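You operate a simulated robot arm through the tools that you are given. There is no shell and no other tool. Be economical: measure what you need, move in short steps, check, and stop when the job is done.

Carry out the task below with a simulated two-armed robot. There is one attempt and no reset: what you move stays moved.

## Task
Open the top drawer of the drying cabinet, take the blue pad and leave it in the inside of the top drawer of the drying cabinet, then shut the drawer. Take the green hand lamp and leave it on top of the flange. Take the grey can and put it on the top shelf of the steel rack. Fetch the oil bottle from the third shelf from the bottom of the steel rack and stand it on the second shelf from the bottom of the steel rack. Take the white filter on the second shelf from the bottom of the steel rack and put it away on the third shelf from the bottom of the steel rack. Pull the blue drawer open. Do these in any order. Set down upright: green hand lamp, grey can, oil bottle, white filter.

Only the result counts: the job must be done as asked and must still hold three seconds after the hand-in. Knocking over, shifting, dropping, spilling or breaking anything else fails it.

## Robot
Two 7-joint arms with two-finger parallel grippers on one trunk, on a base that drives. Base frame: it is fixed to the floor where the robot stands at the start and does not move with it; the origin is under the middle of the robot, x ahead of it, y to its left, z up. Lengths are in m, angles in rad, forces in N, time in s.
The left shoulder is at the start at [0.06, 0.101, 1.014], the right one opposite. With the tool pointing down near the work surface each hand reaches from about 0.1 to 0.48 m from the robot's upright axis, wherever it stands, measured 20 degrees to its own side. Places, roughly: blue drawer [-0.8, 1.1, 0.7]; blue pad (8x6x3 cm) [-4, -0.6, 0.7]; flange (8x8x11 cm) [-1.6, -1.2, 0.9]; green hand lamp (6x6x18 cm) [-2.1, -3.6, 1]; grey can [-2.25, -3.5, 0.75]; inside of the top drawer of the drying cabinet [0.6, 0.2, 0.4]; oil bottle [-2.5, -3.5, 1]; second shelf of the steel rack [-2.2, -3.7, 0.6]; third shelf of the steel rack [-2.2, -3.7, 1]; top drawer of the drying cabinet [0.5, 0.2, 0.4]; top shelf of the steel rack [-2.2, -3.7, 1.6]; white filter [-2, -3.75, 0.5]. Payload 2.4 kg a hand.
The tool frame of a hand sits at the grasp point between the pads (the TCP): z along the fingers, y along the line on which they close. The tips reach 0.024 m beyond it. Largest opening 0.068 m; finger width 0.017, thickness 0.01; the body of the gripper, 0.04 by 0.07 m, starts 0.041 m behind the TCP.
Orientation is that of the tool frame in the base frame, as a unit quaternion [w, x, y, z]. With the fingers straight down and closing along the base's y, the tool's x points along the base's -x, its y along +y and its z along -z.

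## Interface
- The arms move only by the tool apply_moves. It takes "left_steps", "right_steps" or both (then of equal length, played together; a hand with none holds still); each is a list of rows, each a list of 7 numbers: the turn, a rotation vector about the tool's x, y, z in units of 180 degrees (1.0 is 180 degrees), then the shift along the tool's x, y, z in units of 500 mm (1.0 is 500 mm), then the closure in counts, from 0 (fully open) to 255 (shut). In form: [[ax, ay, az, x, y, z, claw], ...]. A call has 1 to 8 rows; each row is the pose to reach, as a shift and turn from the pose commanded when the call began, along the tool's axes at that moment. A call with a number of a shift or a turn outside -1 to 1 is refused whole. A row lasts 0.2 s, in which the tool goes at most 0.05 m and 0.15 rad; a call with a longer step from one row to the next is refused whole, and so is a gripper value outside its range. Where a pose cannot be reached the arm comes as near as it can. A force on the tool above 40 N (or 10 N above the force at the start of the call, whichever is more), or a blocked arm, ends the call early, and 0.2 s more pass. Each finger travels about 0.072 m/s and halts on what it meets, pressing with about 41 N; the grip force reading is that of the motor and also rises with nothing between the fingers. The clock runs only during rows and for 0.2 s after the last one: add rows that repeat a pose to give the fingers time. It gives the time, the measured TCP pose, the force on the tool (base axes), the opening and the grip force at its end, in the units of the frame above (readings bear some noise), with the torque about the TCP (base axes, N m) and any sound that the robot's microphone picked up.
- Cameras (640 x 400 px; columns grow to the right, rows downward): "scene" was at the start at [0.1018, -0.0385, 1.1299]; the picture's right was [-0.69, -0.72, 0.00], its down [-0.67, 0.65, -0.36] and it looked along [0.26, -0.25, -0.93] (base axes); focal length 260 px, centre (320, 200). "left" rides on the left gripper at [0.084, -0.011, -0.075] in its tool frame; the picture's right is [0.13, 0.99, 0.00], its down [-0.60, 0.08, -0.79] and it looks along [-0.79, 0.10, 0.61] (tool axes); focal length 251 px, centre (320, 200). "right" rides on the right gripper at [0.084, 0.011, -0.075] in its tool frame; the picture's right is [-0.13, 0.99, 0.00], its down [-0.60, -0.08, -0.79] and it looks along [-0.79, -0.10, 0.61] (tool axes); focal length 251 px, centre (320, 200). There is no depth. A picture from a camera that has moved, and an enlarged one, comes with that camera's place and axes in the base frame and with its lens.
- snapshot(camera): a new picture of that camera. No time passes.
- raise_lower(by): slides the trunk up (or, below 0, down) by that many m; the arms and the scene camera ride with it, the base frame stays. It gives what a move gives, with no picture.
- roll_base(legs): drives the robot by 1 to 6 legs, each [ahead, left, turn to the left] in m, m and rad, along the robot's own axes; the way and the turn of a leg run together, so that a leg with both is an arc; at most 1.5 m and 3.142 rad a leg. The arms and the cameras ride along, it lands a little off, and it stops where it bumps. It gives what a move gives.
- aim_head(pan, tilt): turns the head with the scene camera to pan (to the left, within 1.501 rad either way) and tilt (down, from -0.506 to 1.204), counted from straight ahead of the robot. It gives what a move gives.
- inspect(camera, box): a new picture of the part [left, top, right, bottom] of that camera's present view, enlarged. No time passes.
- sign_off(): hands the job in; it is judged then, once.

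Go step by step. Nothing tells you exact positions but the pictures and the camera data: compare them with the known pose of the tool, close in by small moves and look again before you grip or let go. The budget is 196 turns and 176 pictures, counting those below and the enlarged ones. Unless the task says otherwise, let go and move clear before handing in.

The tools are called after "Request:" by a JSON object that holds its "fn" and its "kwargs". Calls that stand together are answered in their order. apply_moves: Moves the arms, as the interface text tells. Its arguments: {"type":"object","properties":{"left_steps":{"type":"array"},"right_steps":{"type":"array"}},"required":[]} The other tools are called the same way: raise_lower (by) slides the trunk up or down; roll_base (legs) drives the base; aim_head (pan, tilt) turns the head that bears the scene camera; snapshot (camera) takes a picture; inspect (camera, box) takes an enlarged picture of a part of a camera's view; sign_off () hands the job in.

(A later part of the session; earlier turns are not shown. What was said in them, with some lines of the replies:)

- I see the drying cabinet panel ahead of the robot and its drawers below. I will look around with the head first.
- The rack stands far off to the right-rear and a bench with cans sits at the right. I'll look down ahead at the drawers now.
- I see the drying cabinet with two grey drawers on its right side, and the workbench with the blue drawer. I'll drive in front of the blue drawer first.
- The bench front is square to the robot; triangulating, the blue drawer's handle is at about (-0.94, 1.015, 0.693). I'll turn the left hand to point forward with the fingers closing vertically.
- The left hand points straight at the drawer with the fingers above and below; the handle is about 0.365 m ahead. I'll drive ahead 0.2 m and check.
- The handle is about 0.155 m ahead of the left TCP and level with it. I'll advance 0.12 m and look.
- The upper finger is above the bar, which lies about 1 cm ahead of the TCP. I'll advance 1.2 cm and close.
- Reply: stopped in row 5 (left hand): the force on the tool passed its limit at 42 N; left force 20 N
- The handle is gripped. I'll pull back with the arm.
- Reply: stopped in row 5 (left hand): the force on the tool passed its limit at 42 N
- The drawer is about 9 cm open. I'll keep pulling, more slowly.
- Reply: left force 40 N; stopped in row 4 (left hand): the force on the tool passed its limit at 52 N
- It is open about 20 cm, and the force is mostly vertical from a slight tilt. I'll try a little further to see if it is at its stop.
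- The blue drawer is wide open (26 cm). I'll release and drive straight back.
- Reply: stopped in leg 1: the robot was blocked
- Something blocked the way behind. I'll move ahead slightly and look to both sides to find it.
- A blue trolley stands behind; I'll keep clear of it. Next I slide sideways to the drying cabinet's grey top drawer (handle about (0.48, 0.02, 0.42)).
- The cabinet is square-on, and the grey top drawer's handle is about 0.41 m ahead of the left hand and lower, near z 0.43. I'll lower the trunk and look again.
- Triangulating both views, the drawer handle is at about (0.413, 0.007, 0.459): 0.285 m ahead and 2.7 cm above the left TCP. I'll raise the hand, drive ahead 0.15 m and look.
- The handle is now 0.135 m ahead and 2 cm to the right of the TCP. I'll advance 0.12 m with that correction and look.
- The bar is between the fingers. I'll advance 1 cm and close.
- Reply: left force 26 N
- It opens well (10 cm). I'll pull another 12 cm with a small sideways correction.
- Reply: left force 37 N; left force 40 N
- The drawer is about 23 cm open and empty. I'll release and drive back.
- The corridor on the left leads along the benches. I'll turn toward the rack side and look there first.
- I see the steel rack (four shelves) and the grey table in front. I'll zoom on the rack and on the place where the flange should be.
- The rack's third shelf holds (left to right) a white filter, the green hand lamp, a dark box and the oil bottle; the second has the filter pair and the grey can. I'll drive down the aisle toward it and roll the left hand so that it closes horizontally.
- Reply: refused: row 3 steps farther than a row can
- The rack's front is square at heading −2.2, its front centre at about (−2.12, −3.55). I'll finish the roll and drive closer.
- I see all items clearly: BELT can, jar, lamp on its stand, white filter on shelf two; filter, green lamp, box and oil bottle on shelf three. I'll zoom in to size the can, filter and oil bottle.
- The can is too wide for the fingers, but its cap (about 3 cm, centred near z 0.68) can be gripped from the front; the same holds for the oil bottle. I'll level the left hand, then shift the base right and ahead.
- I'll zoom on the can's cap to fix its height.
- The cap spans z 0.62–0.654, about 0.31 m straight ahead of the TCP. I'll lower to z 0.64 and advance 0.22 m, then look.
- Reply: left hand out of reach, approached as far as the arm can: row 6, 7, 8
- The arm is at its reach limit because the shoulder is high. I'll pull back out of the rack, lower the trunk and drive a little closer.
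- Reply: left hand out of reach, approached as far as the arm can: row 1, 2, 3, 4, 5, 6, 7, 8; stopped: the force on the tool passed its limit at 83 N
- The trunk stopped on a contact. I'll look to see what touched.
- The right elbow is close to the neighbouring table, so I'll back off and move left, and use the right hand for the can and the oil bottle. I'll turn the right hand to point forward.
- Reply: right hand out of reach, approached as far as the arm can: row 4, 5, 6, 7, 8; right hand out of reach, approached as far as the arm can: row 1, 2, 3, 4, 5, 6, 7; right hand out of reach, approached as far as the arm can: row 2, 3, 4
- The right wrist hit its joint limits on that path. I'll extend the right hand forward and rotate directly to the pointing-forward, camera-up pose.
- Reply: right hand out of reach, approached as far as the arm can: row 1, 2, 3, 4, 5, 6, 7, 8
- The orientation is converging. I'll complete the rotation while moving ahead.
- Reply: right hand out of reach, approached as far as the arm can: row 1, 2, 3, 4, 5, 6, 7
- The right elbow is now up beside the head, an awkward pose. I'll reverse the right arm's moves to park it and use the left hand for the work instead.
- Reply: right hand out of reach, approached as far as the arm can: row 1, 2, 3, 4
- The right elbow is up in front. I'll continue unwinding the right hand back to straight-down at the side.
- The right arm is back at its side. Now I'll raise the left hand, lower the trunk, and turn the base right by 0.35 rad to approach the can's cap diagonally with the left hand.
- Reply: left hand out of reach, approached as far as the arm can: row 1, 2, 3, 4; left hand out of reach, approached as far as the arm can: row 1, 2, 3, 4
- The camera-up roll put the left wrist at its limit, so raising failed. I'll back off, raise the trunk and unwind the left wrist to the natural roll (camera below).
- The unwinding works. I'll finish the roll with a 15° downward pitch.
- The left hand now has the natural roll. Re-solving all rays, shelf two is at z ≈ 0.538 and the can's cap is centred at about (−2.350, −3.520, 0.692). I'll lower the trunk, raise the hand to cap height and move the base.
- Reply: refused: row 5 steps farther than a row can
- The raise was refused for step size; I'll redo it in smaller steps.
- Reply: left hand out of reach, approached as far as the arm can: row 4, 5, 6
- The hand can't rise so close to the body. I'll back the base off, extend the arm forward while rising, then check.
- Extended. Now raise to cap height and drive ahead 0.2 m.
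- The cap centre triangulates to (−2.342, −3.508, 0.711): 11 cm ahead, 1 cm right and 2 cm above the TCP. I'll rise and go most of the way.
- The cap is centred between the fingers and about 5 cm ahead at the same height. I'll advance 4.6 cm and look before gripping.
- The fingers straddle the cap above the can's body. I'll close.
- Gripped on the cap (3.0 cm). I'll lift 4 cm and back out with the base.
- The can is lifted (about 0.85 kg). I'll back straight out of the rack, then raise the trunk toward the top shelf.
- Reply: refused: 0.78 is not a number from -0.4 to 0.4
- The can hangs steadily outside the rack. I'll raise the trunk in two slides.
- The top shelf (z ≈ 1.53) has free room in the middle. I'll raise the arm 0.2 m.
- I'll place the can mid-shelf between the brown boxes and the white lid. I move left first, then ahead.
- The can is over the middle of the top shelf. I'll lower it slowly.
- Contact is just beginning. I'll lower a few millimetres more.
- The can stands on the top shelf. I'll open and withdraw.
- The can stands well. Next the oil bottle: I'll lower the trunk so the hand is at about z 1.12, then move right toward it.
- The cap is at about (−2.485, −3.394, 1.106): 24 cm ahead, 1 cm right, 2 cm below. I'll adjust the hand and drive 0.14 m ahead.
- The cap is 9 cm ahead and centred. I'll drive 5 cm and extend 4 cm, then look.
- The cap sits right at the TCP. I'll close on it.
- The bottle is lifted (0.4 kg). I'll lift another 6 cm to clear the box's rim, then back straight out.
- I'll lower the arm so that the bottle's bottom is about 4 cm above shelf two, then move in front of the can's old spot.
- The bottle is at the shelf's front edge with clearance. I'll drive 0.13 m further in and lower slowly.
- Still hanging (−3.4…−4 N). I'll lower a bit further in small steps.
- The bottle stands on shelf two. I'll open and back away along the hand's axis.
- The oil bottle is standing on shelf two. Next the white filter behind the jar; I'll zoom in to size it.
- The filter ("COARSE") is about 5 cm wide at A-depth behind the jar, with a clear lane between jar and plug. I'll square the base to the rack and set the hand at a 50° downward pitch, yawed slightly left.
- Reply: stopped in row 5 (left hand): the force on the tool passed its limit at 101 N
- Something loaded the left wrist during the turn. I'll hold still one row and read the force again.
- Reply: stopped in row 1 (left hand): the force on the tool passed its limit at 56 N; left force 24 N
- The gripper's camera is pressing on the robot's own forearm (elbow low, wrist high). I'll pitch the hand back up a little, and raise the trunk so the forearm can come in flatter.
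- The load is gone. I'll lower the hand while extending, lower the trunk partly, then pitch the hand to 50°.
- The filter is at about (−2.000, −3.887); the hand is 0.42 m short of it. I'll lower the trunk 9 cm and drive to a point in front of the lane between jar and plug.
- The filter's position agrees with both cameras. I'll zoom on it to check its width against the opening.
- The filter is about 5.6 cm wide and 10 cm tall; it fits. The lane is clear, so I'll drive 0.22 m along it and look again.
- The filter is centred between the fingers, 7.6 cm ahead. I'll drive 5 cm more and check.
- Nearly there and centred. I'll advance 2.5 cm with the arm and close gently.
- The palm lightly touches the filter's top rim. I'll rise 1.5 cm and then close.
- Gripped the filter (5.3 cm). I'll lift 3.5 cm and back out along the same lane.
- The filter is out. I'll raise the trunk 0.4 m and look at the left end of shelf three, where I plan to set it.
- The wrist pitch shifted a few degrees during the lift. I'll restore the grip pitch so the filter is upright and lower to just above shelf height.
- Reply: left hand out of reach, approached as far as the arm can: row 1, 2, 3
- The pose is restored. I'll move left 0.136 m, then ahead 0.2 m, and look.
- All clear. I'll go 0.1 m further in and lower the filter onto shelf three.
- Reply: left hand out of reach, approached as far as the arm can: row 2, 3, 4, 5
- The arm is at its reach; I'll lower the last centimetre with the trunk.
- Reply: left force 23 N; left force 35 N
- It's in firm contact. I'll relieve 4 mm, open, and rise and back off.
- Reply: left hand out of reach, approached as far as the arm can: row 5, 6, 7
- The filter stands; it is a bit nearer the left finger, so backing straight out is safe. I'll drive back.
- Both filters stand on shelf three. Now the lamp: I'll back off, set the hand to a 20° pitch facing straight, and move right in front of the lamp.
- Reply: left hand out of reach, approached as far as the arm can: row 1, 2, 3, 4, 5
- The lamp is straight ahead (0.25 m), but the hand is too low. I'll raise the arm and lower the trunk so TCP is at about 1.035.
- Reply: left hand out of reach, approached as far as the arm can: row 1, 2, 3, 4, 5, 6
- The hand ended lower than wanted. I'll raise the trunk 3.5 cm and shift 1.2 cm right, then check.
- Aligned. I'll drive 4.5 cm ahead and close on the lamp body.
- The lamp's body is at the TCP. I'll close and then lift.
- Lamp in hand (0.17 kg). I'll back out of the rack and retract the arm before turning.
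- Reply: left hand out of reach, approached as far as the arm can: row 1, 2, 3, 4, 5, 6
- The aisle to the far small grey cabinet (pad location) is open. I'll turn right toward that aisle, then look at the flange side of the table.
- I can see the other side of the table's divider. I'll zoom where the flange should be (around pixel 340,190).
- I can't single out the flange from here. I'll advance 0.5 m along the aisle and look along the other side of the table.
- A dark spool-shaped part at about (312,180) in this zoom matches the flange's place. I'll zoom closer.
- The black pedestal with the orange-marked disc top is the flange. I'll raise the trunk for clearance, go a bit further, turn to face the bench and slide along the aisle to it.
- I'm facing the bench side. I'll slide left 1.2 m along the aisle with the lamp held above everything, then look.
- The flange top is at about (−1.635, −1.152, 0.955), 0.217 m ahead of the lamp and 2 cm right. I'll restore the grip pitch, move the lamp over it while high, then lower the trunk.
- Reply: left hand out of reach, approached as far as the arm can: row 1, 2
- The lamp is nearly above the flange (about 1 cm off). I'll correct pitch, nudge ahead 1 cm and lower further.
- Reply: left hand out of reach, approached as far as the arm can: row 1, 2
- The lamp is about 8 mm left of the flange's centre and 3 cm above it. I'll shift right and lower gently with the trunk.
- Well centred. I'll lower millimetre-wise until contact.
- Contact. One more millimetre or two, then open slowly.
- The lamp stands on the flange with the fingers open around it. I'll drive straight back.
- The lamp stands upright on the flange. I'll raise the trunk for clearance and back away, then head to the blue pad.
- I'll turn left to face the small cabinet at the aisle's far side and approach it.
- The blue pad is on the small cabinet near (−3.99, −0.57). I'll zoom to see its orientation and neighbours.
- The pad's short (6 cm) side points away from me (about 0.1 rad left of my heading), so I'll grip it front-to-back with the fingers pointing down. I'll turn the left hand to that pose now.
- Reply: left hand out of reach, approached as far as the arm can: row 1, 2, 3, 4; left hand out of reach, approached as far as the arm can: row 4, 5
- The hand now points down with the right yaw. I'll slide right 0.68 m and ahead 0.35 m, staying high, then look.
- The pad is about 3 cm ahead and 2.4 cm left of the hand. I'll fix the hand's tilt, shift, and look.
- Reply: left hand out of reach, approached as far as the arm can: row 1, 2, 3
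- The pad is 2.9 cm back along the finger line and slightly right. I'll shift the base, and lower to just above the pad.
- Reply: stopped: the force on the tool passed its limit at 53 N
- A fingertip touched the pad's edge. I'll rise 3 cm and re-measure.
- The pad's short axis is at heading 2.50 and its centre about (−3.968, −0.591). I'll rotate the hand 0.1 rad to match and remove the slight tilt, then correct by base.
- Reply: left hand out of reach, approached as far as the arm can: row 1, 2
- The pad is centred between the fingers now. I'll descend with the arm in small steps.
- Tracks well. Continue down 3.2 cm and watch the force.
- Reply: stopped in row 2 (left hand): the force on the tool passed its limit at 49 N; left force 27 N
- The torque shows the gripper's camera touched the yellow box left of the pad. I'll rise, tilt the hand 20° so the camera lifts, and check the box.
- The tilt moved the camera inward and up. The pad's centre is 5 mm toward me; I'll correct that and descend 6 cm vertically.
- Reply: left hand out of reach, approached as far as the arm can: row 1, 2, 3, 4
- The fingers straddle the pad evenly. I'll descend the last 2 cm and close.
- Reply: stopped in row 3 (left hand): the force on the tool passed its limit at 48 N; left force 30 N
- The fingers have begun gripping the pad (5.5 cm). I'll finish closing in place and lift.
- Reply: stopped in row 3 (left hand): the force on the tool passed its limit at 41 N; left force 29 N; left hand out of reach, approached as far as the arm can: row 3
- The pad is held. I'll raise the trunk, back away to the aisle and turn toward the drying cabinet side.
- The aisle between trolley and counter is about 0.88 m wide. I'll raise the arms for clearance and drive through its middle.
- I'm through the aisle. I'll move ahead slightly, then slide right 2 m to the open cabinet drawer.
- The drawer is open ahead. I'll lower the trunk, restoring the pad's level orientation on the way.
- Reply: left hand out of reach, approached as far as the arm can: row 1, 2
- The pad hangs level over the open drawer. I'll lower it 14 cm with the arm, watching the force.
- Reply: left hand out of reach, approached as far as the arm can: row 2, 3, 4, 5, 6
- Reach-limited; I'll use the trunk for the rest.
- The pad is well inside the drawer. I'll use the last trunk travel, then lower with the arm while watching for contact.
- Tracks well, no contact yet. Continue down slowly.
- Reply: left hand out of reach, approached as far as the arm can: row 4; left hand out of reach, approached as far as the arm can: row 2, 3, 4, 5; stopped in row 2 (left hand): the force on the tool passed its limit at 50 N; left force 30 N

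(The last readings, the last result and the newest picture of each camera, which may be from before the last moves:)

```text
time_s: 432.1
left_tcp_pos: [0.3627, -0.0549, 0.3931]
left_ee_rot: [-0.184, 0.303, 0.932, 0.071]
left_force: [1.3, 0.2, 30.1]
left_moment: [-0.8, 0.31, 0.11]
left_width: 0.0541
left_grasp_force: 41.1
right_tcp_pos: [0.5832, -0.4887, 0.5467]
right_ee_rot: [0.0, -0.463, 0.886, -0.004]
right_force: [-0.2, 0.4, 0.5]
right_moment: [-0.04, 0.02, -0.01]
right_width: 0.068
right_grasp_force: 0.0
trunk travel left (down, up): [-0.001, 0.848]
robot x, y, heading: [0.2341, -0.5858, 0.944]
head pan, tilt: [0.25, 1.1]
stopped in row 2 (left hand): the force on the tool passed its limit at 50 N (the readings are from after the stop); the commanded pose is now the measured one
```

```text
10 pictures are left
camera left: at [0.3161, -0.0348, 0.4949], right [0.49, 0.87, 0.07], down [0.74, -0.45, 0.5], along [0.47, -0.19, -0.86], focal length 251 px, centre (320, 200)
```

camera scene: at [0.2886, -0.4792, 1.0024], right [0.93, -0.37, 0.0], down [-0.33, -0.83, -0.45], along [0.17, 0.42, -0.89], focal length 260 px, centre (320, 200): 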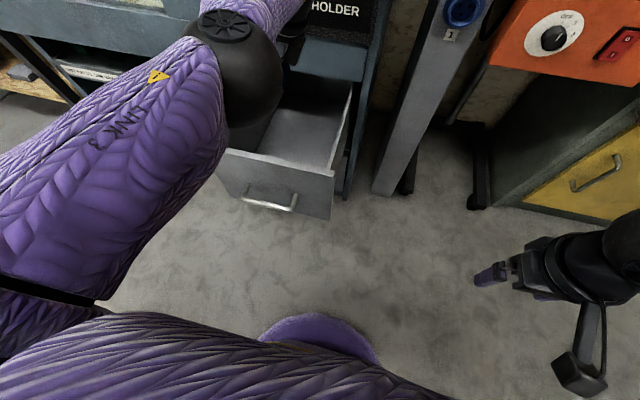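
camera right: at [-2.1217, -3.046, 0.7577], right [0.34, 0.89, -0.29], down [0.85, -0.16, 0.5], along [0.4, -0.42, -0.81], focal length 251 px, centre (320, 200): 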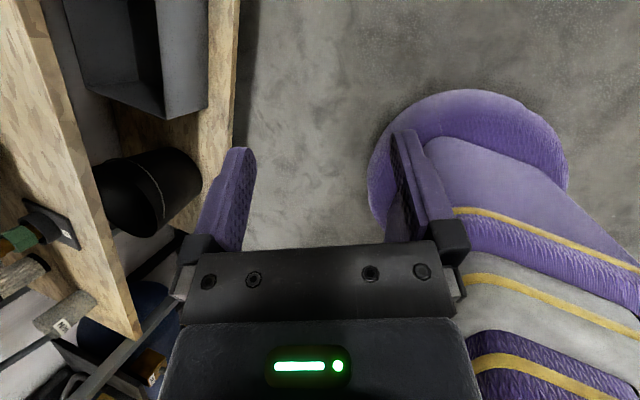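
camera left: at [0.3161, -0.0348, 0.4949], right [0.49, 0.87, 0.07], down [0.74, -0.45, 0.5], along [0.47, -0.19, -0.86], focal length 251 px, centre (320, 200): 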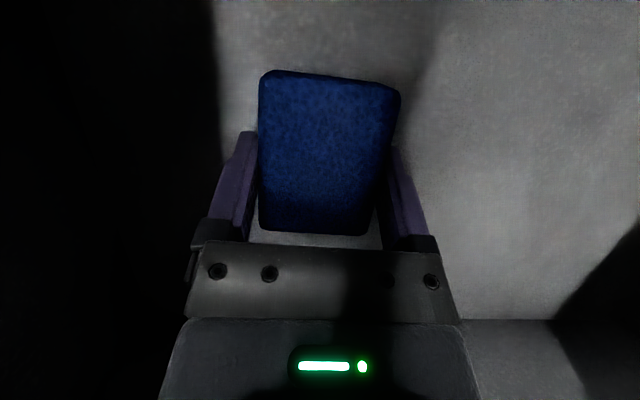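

The pad has touched the drawer floor. I'll open and rise straight up.

Request:
{"fn": "apply_moves", "kwargs": {"left_steps": [[0, 0, 0, 0.001, 0, -0.003, 200], [0, 0, 0, 0.001, 0, -0.003, 100], [0, 0, 0, 0.001, 0, -0.003, 0], [0, 0, 0, 0.001, 0, -0.003, 0]]}}

Request:
{"fn": "raise_lower", "kwargs": {"by": 0.08}}

Request:
{"fn": "snapshot", "kwargs": {"camera": "left"}}

```text
time_s: 433.1
left_tcp_pos: [0.3617, -0.0547, 0.3941]
left_ee_rot: [-0.184, 0.302, 0.933, 0.069]
left_force: [1.6, -2.1, 28.0]
left_moment: [-0.83, 0.61, -0.07]
left_width: 0.0678
left_grasp_force: 0.1
right_tcp_pos: [0.5817, -0.4886, 0.5465]
right_ee_rot: [0.001, -0.464, 0.886, -0.004]
right_force: [0.2, -0.1, -1.3]
right_moment: [0.01, 0.01, 0.03]
right_width: 0.0684
right_grasp_force: 0.1
trunk travel left (down, up): [-0.001, 0.848]
robot x, y, heading: [0.2345, -0.5847, 0.945]
head pan, tilt: [0.25, 1.1]
```

```text
time_s: 434.2
left_tcp_pos: [0.3659, -0.0489, 0.4951]
left_ee_rot: [-0.175, 0.298, 0.934, 0.092]
left_force: [-0.2, -0.2, 0.1]
left_moment: [0.0, 0.01, 0.01]
left_width: 0.0682
left_grasp_force: 0.0
right_tcp_pos: [0.5817, -0.4872, 0.6264]
right_ee_rot: [-0.001, -0.463, 0.886, -0.006]
right_force: [-1.0, 0.7, 0.5]
right_moment: [-0.01, -0.01, 0.01]
right_width: 0.0681
right_grasp_force: 0.0
trunk travel left (down, up): [-0.081, 0.768]
robot x, y, heading: [0.2355, -0.5869, 0.946]
head pan, tilt: [0.25, 1.1]
```

```text
9 pictures are left
camera left: at [0.317, -0.0328, 0.5949], right [0.49, 0.87, 0.12], down [0.72, -0.47, 0.5], along [0.49, -0.16, -0.86], focal length 251 px, centre (320, 200)
```

left: 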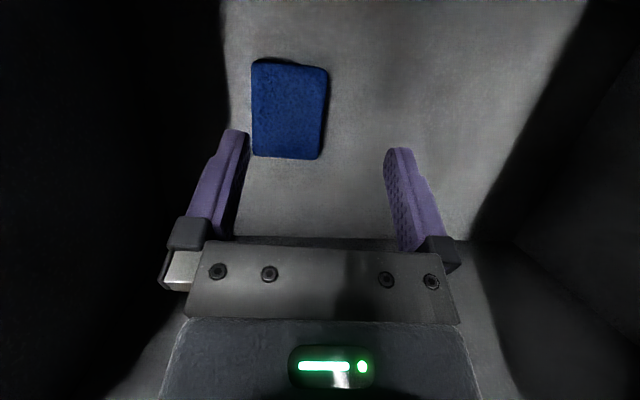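

The pad lies flat in the drawer. Now I'll rise, back off and turn the hand to point forward for pushing the drawer shut.

Request:
{"fn": "raise_lower", "kwargs": {"by": 0.25}}

Request:
{"fn": "roll_base", "kwargs": {"legs": [[-0.4, 0, 0]]}}

Request:
{"fn": "apply_moves", "kwargs": {"left_steps": [[-0.0428, -0.009, -0.0087, 0, 0, 0, 0], [-0.0857, -0.0179, -0.0173, 0, 0, 0, 0], [-0.1286, -0.0269, -0.026, 0, 0, 0, 0], [-0.1714, -0.0359, -0.0346, 0, 0, 0, 0], [-0.2142, -0.0449, -0.0433, 0, 0, 0, 0], [-0.2571, -0.0538, -0.052, 0, 0, 0, 0], [-0.3, -0.0628, -0.0606, 0, 0, 0, 0], [-0.3428, -0.0718, -0.0693, 0, 0, 0, 0]]}}

Request:
{"fn": "apply_moves", "kwargs": {"left_steps": [[-0.0428, -0.009, -0.0087, 0, 0, 0, 120], [-0.0857, -0.0179, -0.0173, 0, 0, 0, 255], [-0.1286, -0.0269, -0.026, 0, 0, 0, 255]]}}

```text
time_s: 436.8
left_tcp_pos: [0.3755, -0.0351, 0.8404]
left_ee_rot: [-0.144, 0.276, 0.932, 0.185]
left_force: [0.1, -0.2, -0.4]
left_moment: [0.0, -0.01, 0.01]
left_width: 0.0677
left_grasp_force: 0.0
right_tcp_pos: [0.5818, -0.4867, 0.875]
right_ee_rot: [-0.001, -0.463, 0.886, -0.004]
right_force: [0.7, 0.4, 0.5]
right_moment: [0.01, -0.01, -0.01]
right_width: 0.0679
right_grasp_force: 0.1
trunk travel left (down, up): [-0.331, 0.518]
robot x, y, heading: [0.2351, -0.584, 0.949]
head pan, tilt: [0.25, 1.1]
```

```text
time_s: 439.3
left_tcp_pos: [0.1431, -0.3556, 0.84]
left_ee_rot: [-0.145, 0.275, 0.932, 0.185]
left_force: [-0.8, -0.3, -0.7]
left_moment: [-0.01, -0.01, 0.03]
left_width: 0.0681
left_grasp_force: 0.2
right_tcp_pos: [0.3495, -0.8085, 0.8759]
right_ee_rot: [-0.001, -0.465, 0.885, -0.005]
right_force: [-0.8, 0.2, 1.2]
right_moment: [0.01, 0.01, 0.01]
right_width: 0.0679
right_grasp_force: 0.0
trunk travel left (down, up): [-0.331, 0.518]
robot x, y, heading: [0.008, -0.9085, 0.947]
head pan, tilt: [0.25, 1.1]
```

```text
time_s: 441.1
left_tcp_pos: [0.1985, -0.2722, 0.9009]
left_ee_rot: [0.112, 0.245, 0.784, 0.559]
left_force: [-0.2, 0.2, 0.0]
left_moment: [-0.01, -0.01, -0.05]
left_width: 0.068
left_grasp_force: 0.1
left hand out of reach, approached as far as the arm can: row 6, 7, 8
right_tcp_pos: [0.3485, -0.8066, 0.8757]
right_ee_rot: [0.0, -0.465, 0.885, -0.006]
right_force: [-0.1, 0.3, 1.2]
right_moment: [-0.02, -0.02, -0.01]
right_width: 0.068
right_grasp_force: 0.1
trunk travel left (down, up): [-0.331, 0.518]
robot x, y, heading: [0.0067, -0.9049, 0.95]
head pan, tilt: [0.25, 1.1]
```

```text
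time_s: 441.9
left_tcp_pos: [0.192, -0.2782, 0.9231]
left_ee_rot: [0.212, 0.208, 0.659, 0.691]
left_force: [-0.5, -0.4, 0.0]
left_moment: [0.0, -0.03, -0.03]
left_width: 0.0
left_grasp_force: 24.1
left hand out of reach, approached as far as the arm can: row 1, 2, 3
right_tcp_pos: [0.3505, -0.8088, 0.8758]
right_ee_rot: [0.0, -0.464, 0.886, -0.005]
right_force: [-0.4, 0.6, -0.5]
right_moment: [0.0, 0.0, 0.04]
right_width: 0.0679
right_grasp_force: 0.1
trunk travel left (down, up): [-0.331, 0.518]
robot x, y, heading: [0.0037, -0.9066, 0.952]
head pan, tilt: [0.25, 1.1]
```

The hand points forward with closed fingers. I'll lower the trunk fully, then fine-tune height.

Request:
{"fn": "raise_lower", "kwargs": {"by": -0.33}}

Request:
{"fn": "aim_head", "kwargs": {"pan": 0.2, "tilt": 0.9}}

Request:
{"fn": "snapshot", "kwargs": {"camera": "scene"}}

```text
time_s: 445.1
left_tcp_pos: [0.1871, -0.2901, 0.4267]
left_ee_rot: [0.179, 0.239, 0.752, 0.587]
left_force: [-1.2, -0.2, 0.1]
left_moment: [0.0, 0.01, 0.02]
left_width: 0.0
left_grasp_force: 23.7
right_tcp_pos: [0.3511, -0.807, 0.5464]
right_ee_rot: [0.0, -0.465, 0.885, -0.005]
right_force: [-0.3, 0.5, -0.2]
right_moment: [0.02, 0.0, -0.03]
right_width: 0.068
right_grasp_force: 0.0
trunk travel left (down, up): [-0.001, 0.848]
robot x, y, heading: [0.0021, -0.907, 0.95]
head pan, tilt: [0.25, 1.1]
```

```text
time_s: 445.9
left_tcp_pos: [0.1868, -0.288, 0.4273]
left_ee_rot: [0.179, 0.239, 0.752, 0.588]
left_force: [-0.1, -0.2, 0.0]
left_moment: [0.0, -0.01, 0.0]
left_width: 0.0
left_grasp_force: 23.5
right_tcp_pos: [0.3506, -0.8085, 0.5453]
right_ee_rot: [0.0, -0.465, 0.885, -0.005]
right_force: [-0.4, -0.3, 0.2]
right_moment: [-0.01, 0.02, 0.0]
right_width: 0.0678
right_grasp_force: 0.0
trunk travel left (down, up): [-0.001, 0.848]
robot x, y, heading: [0.0002, -0.9091, 0.946]
head pan, tilt: [0.201, 0.901]
```

```text
8 pictures are left
camera scene: at [0.1118, -0.7254, 0.9136], right [0.91, -0.41, 0.0], down [-0.32, -0.72, -0.62], along [0.25, 0.57, -0.78], focal length 260 px, centre (320, 200)
```

scene: 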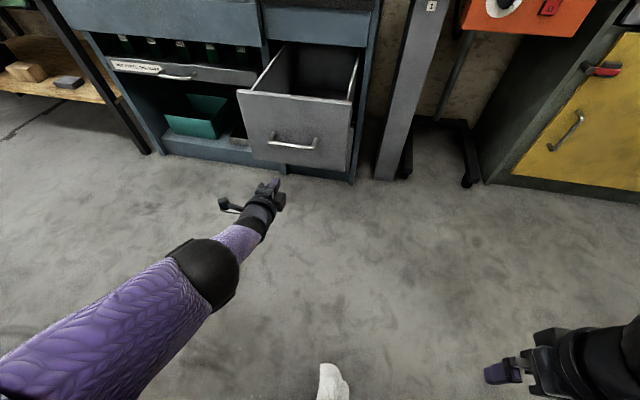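

The panel's top is about z 0.565 and the handle at 0.46; I'll raise and level the hand to push on the panel just above the handle.

Request:
{"fn": "apply_moves", "kwargs": {"left_steps": [[-0.026, 0, 0, -0.008, 0.055, -0.014, 255], [-0.052, 0, 0, -0.016, 0.11, -0.028, 255], [-0.07, 0, 0, -0.024, 0.17, -0.042, 255]]}}

```text
time_s: 446.7
left_tcp_pos: [0.2129, -0.2713, 0.4899]
left_ee_rot: [0.204, 0.219, 0.682, 0.667]
left_force: [1.0, 0.3, 0.2]
left_moment: [0.02, 0.03, 0.04]
left_width: 0.0001
left_grasp_force: 23.7
left hand out of reach, approached as far as the arm can: row 1, 2, 3
right_tcp_pos: [0.3505, -0.8093, 0.5457]
right_ee_rot: [0.0, -0.465, 0.885, -0.006]
right_force: [0.2, -0.6, 0.0]
right_moment: [-0.01, 0.05, 0.01]
right_width: 0.0681
right_grasp_force: 0.0
trunk travel left (down, up): [-0.001, 0.848]
robot x, y, heading: [0.0018, -0.9073, 0.954]
head pan, tilt: [0.201, 0.901]
```

Height 0.49 is just above the bar. I'll raise 1 cm and drive ahead so the fingers push the panel.

Request:
{"fn": "raise_lower", "kwargs": {"by": 0.012}}

Request:
{"fn": "roll_base", "kwargs": {"legs": [[0.12, 0, -0.008], [0.08, 0, 0]]}}

Request:
{"fn": "snapshot", "kwargs": {"camera": "scene"}}

```text
time_s: 447.3
left_tcp_pos: [0.2125, -0.2706, 0.5053]
left_ee_rot: [0.204, 0.219, 0.682, 0.667]
left_force: [0.1, 0.2, -0.4]
left_moment: [-0.01, -0.01, 0.04]
left_width: 0.0
left_grasp_force: 23.6
right_tcp_pos: [0.35, -0.8086, 0.5579]
right_ee_rot: [0.0, -0.465, 0.885, -0.005]
right_force: [0.1, 0.1, 0.6]
right_moment: [0.02, 0.01, -0.02]
right_width: 0.068
right_grasp_force: 0.1
trunk travel left (down, up): [-0.013, 0.836]
robot x, y, heading: [0.0058, -0.9075, 0.951]
head pan, tilt: [0.201, 0.901]
```

```text
time_s: 449.2
left_tcp_pos: [0.3356, -0.1102, 0.5058]
left_ee_rot: [0.208, 0.221, 0.682, 0.666]
left_force: [-0.3, 0.4, 0.1]
left_moment: [0.01, 0.03, 0.03]
left_width: 0.0001
left_grasp_force: 23.4
right_tcp_pos: [0.4691, -0.648, 0.5575]
right_ee_rot: [0.0, -0.461, 0.887, -0.005]
right_force: [0.7, 0.0, -0.9]
right_moment: [-0.02, 0.0, 0.0]
right_width: 0.0678
right_grasp_force: 0.0
trunk travel left (down, up): [-0.013, 0.836]
robot x, y, heading: [0.1228, -0.7472, 0.942]
head pan, tilt: [0.201, 0.901]
```

```text
7 pictures are left
camera scene: at [0.2282, -0.5676, 0.9263], right [0.91, -0.42, 0.0], down [-0.33, -0.71, -0.62], along [0.26, 0.56, -0.78], focal length 260 px, centre (320, 200)
```

scene: 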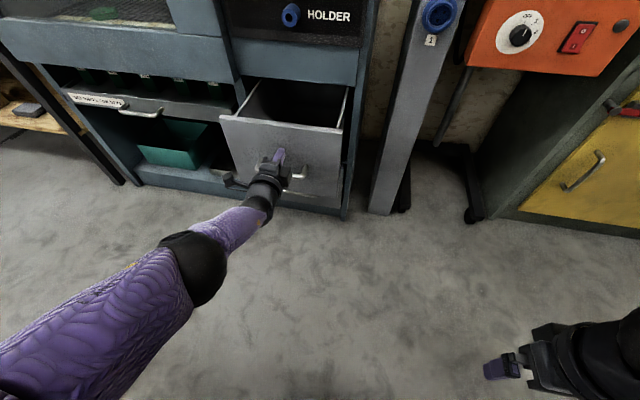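

The drawer is being pushed in without trouble. I'll continue 0.14 m.

Request:
{"fn": "roll_base", "kwargs": {"legs": [[0.08, 0, 0], [0.06, 0, 0]]}}

Request:
{"fn": "snapshot", "kwargs": {"camera": "scene"}}

```text
time_s: 450.8
left_tcp_pos: [0.4187, 0.0035, 0.5071]
left_ee_rot: [0.206, 0.222, 0.681, 0.667]
left_force: [0.6, -0.8, -0.4]
left_moment: [0.0, 0.03, -0.02]
left_width: 0.0
left_grasp_force: 23.2
right_tcp_pos: [0.5519, -0.5347, 0.5578]
right_ee_rot: [-0.001, -0.462, 0.887, -0.005]
right_force: [-0.4, -0.8, -0.3]
right_moment: [0.0, 0.01, 0.0]
right_width: 0.0679
right_grasp_force: 0.1
trunk travel left (down, up): [-0.013, 0.836]
robot x, y, heading: [0.2035, -0.6343, 0.943]
head pan, tilt: [0.201, 0.901]
```

```text
6 pictures are left
camera scene: at [0.3109, -0.4542, 0.9263], right [0.91, -0.42, 0.0], down [-0.33, -0.71, -0.62], along [0.26, 0.56, -0.78], focal length 260 px, centre (320, 200)
```

scene: 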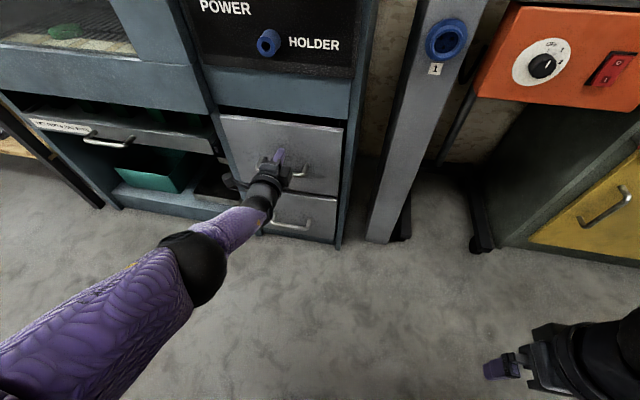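

Nearly shut. I'll push the remainder with small arm steps until it meets the stop.

Request:
{"fn": "apply_moves", "kwargs": {"left_steps": [[0, 0, 0, 0, 0, 0.012, 255], [0, 0, 0, 0, 0, 0.024, 255], [0, 0, 0, 0, 0, 0.036, 255], [0, 0, 0, 0, 0, 0.048, 255], [0, 0, 0, 0, 0, 0.06, 255], [0, 0, 0, 0, 0, 0.072, 255]]}}

Request:
{"fn": "inspect", "kwargs": {"camera": "scene", "box": [180, 80, 380, 260]}}

```text
time_s: 452.3
left_tcp_pos: [0.4259, 0.012, 0.5189]
left_ee_rot: [0.204, 0.225, 0.689, 0.658]
left_force: [-5.7, -11.1, 1.4]
left_moment: [0.12, -0.04, -0.18]
left_width: 0.0
left_grasp_force: 23.4
left hand out of reach, approached as far as the arm can: row 1, 2, 3, 4, 5, 6
right_tcp_pos: [0.5502, -0.5353, 0.5582]
right_ee_rot: [0.0, -0.462, 0.887, -0.006]
right_force: [-0.2, -0.3, -0.6]
right_moment: [0.0, 0.0, 0.0]
right_width: 0.0681
right_grasp_force: 0.0
trunk travel left (down, up): [-0.013, 0.836]
robot x, y, heading: [0.1995, -0.6346, 0.944]
head pan, tilt: [0.201, 0.901]
stopped in row 6 (left hand): the force on the tool passed its limit at 68 N (the readings are from after the stop); the commanded pose is now the measured one
```

```text
2.22 times, centred on (280, 170) of scene
camera zoom: at [0.31, -0.4551, 0.9266], right [0.91, -0.41, 0.0], down [-0.32, -0.71, -0.62], along [0.26, 0.57, -0.78], focal length 577 px, centre (409, 267)
```

zoom: 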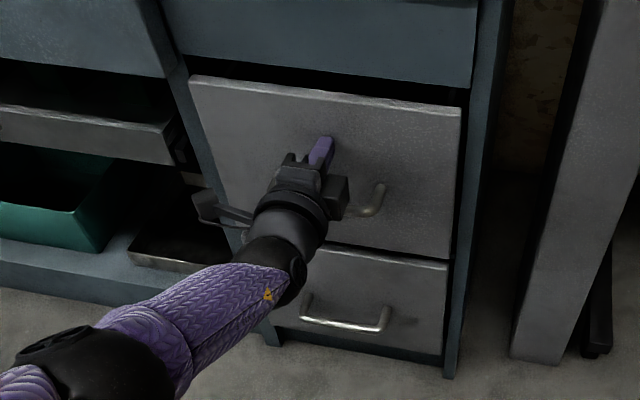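

The drawer met its stop and looks flush. I'll back away and verify this drawer and the blue one.

Request:
{"fn": "roll_base", "kwargs": {"legs": [[-0.4, 0, 0]]}}

Request:
{"fn": "aim_head", "kwargs": {"pan": 0.5, "tilt": 0.5}}

Request:
{"fn": "snapshot", "kwargs": {"camera": "scene"}}

```text
time_s: 454.7
left_tcp_pos: [0.1961, -0.308, 0.5184]
left_ee_rot: [0.206, 0.227, 0.688, 0.657]
left_force: [0.2, -0.7, -0.8]
left_moment: [0.03, -0.02, -0.03]
left_width: 0.0
left_grasp_force: 23.4
right_tcp_pos: [0.3195, -0.8543, 0.5581]
right_ee_rot: [-0.001, -0.459, 0.888, -0.005]
right_force: [0.0, 0.3, -1.1]
right_moment: [0.0, -0.02, 0.02]
right_width: 0.068
right_grasp_force: 0.0
trunk travel left (down, up): [-0.013, 0.836]
robot x, y, heading: [-0.0298, -0.9484, 0.936]
head pan, tilt: [0.201, 0.901]
```

```text
time_s: 455.6
left_tcp_pos: [0.1965, -0.3083, 0.5184]
left_ee_rot: [0.206, 0.227, 0.688, 0.657]
left_force: [0.1, -0.7, 0.4]
left_moment: [0.04, 0.01, -0.01]
left_width: 0.0002
left_grasp_force: 24.0
right_tcp_pos: [0.3192, -0.8549, 0.5585]
right_ee_rot: [0.0, -0.46, 0.888, -0.004]
right_force: [0.4, 0.3, 0.7]
right_moment: [0.02, -0.01, -0.04]
right_width: 0.0679
right_grasp_force: 0.0
trunk travel left (down, up): [-0.013, 0.836]
robot x, y, heading: [-0.0307, -0.9484, 0.93]
head pan, tilt: [0.499, 0.499]
```

```text
4 pictures are left
camera scene: at [0.0594, -0.7519, 0.9601], right [0.99, -0.14, 0.0], down [-0.07, -0.48, -0.88], along [0.12, 0.87, -0.48], focal length 260 px, centre (320, 200)
```

scene: 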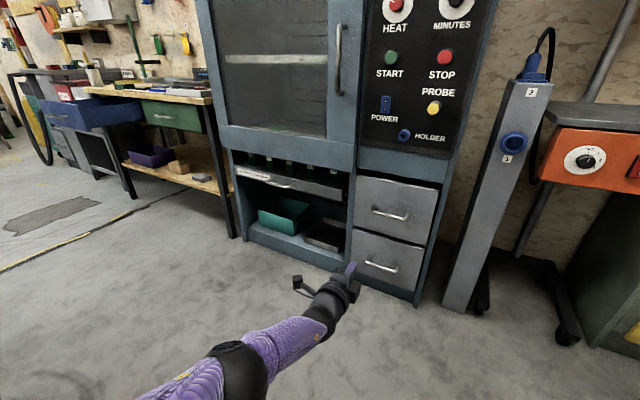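

The grey drawer is flush, the blue drawer is still open, and both hands are clear. I'm handing the job in.

Request:
{"fn": "sign_off", "kwargs": {}}

```text
The job is handed in.
```

I've handed the job in with every part of the task carried out.

- **Blue pad:** it lies flat inside the top drawer of the drying cabinet, and the drawer is shut flush.
- **Green hand lamp:** it stands upright on top of the flange.
- **Grey can:** it stands on the top shelf of the steel rack.
- **Oil bottle:** it stands on the second shelf from the bottom.
- **White filter:** the one from the second shelf now stands on the third shelf.
- **Blue drawer:** it is pulled open about 26 cm.

I checked both drawers at the very end; each object I checked only right after letting go of it.

**Contacts that could count against it:**
- While backing away from the blue drawer, the base stopped on what I believe is the blue trolley.
- While picking up the pad, the hand's camera pressed on something, I think the yellow box beside it. I never got a clear look at that box afterwards, so I can't rule out that it shifted.
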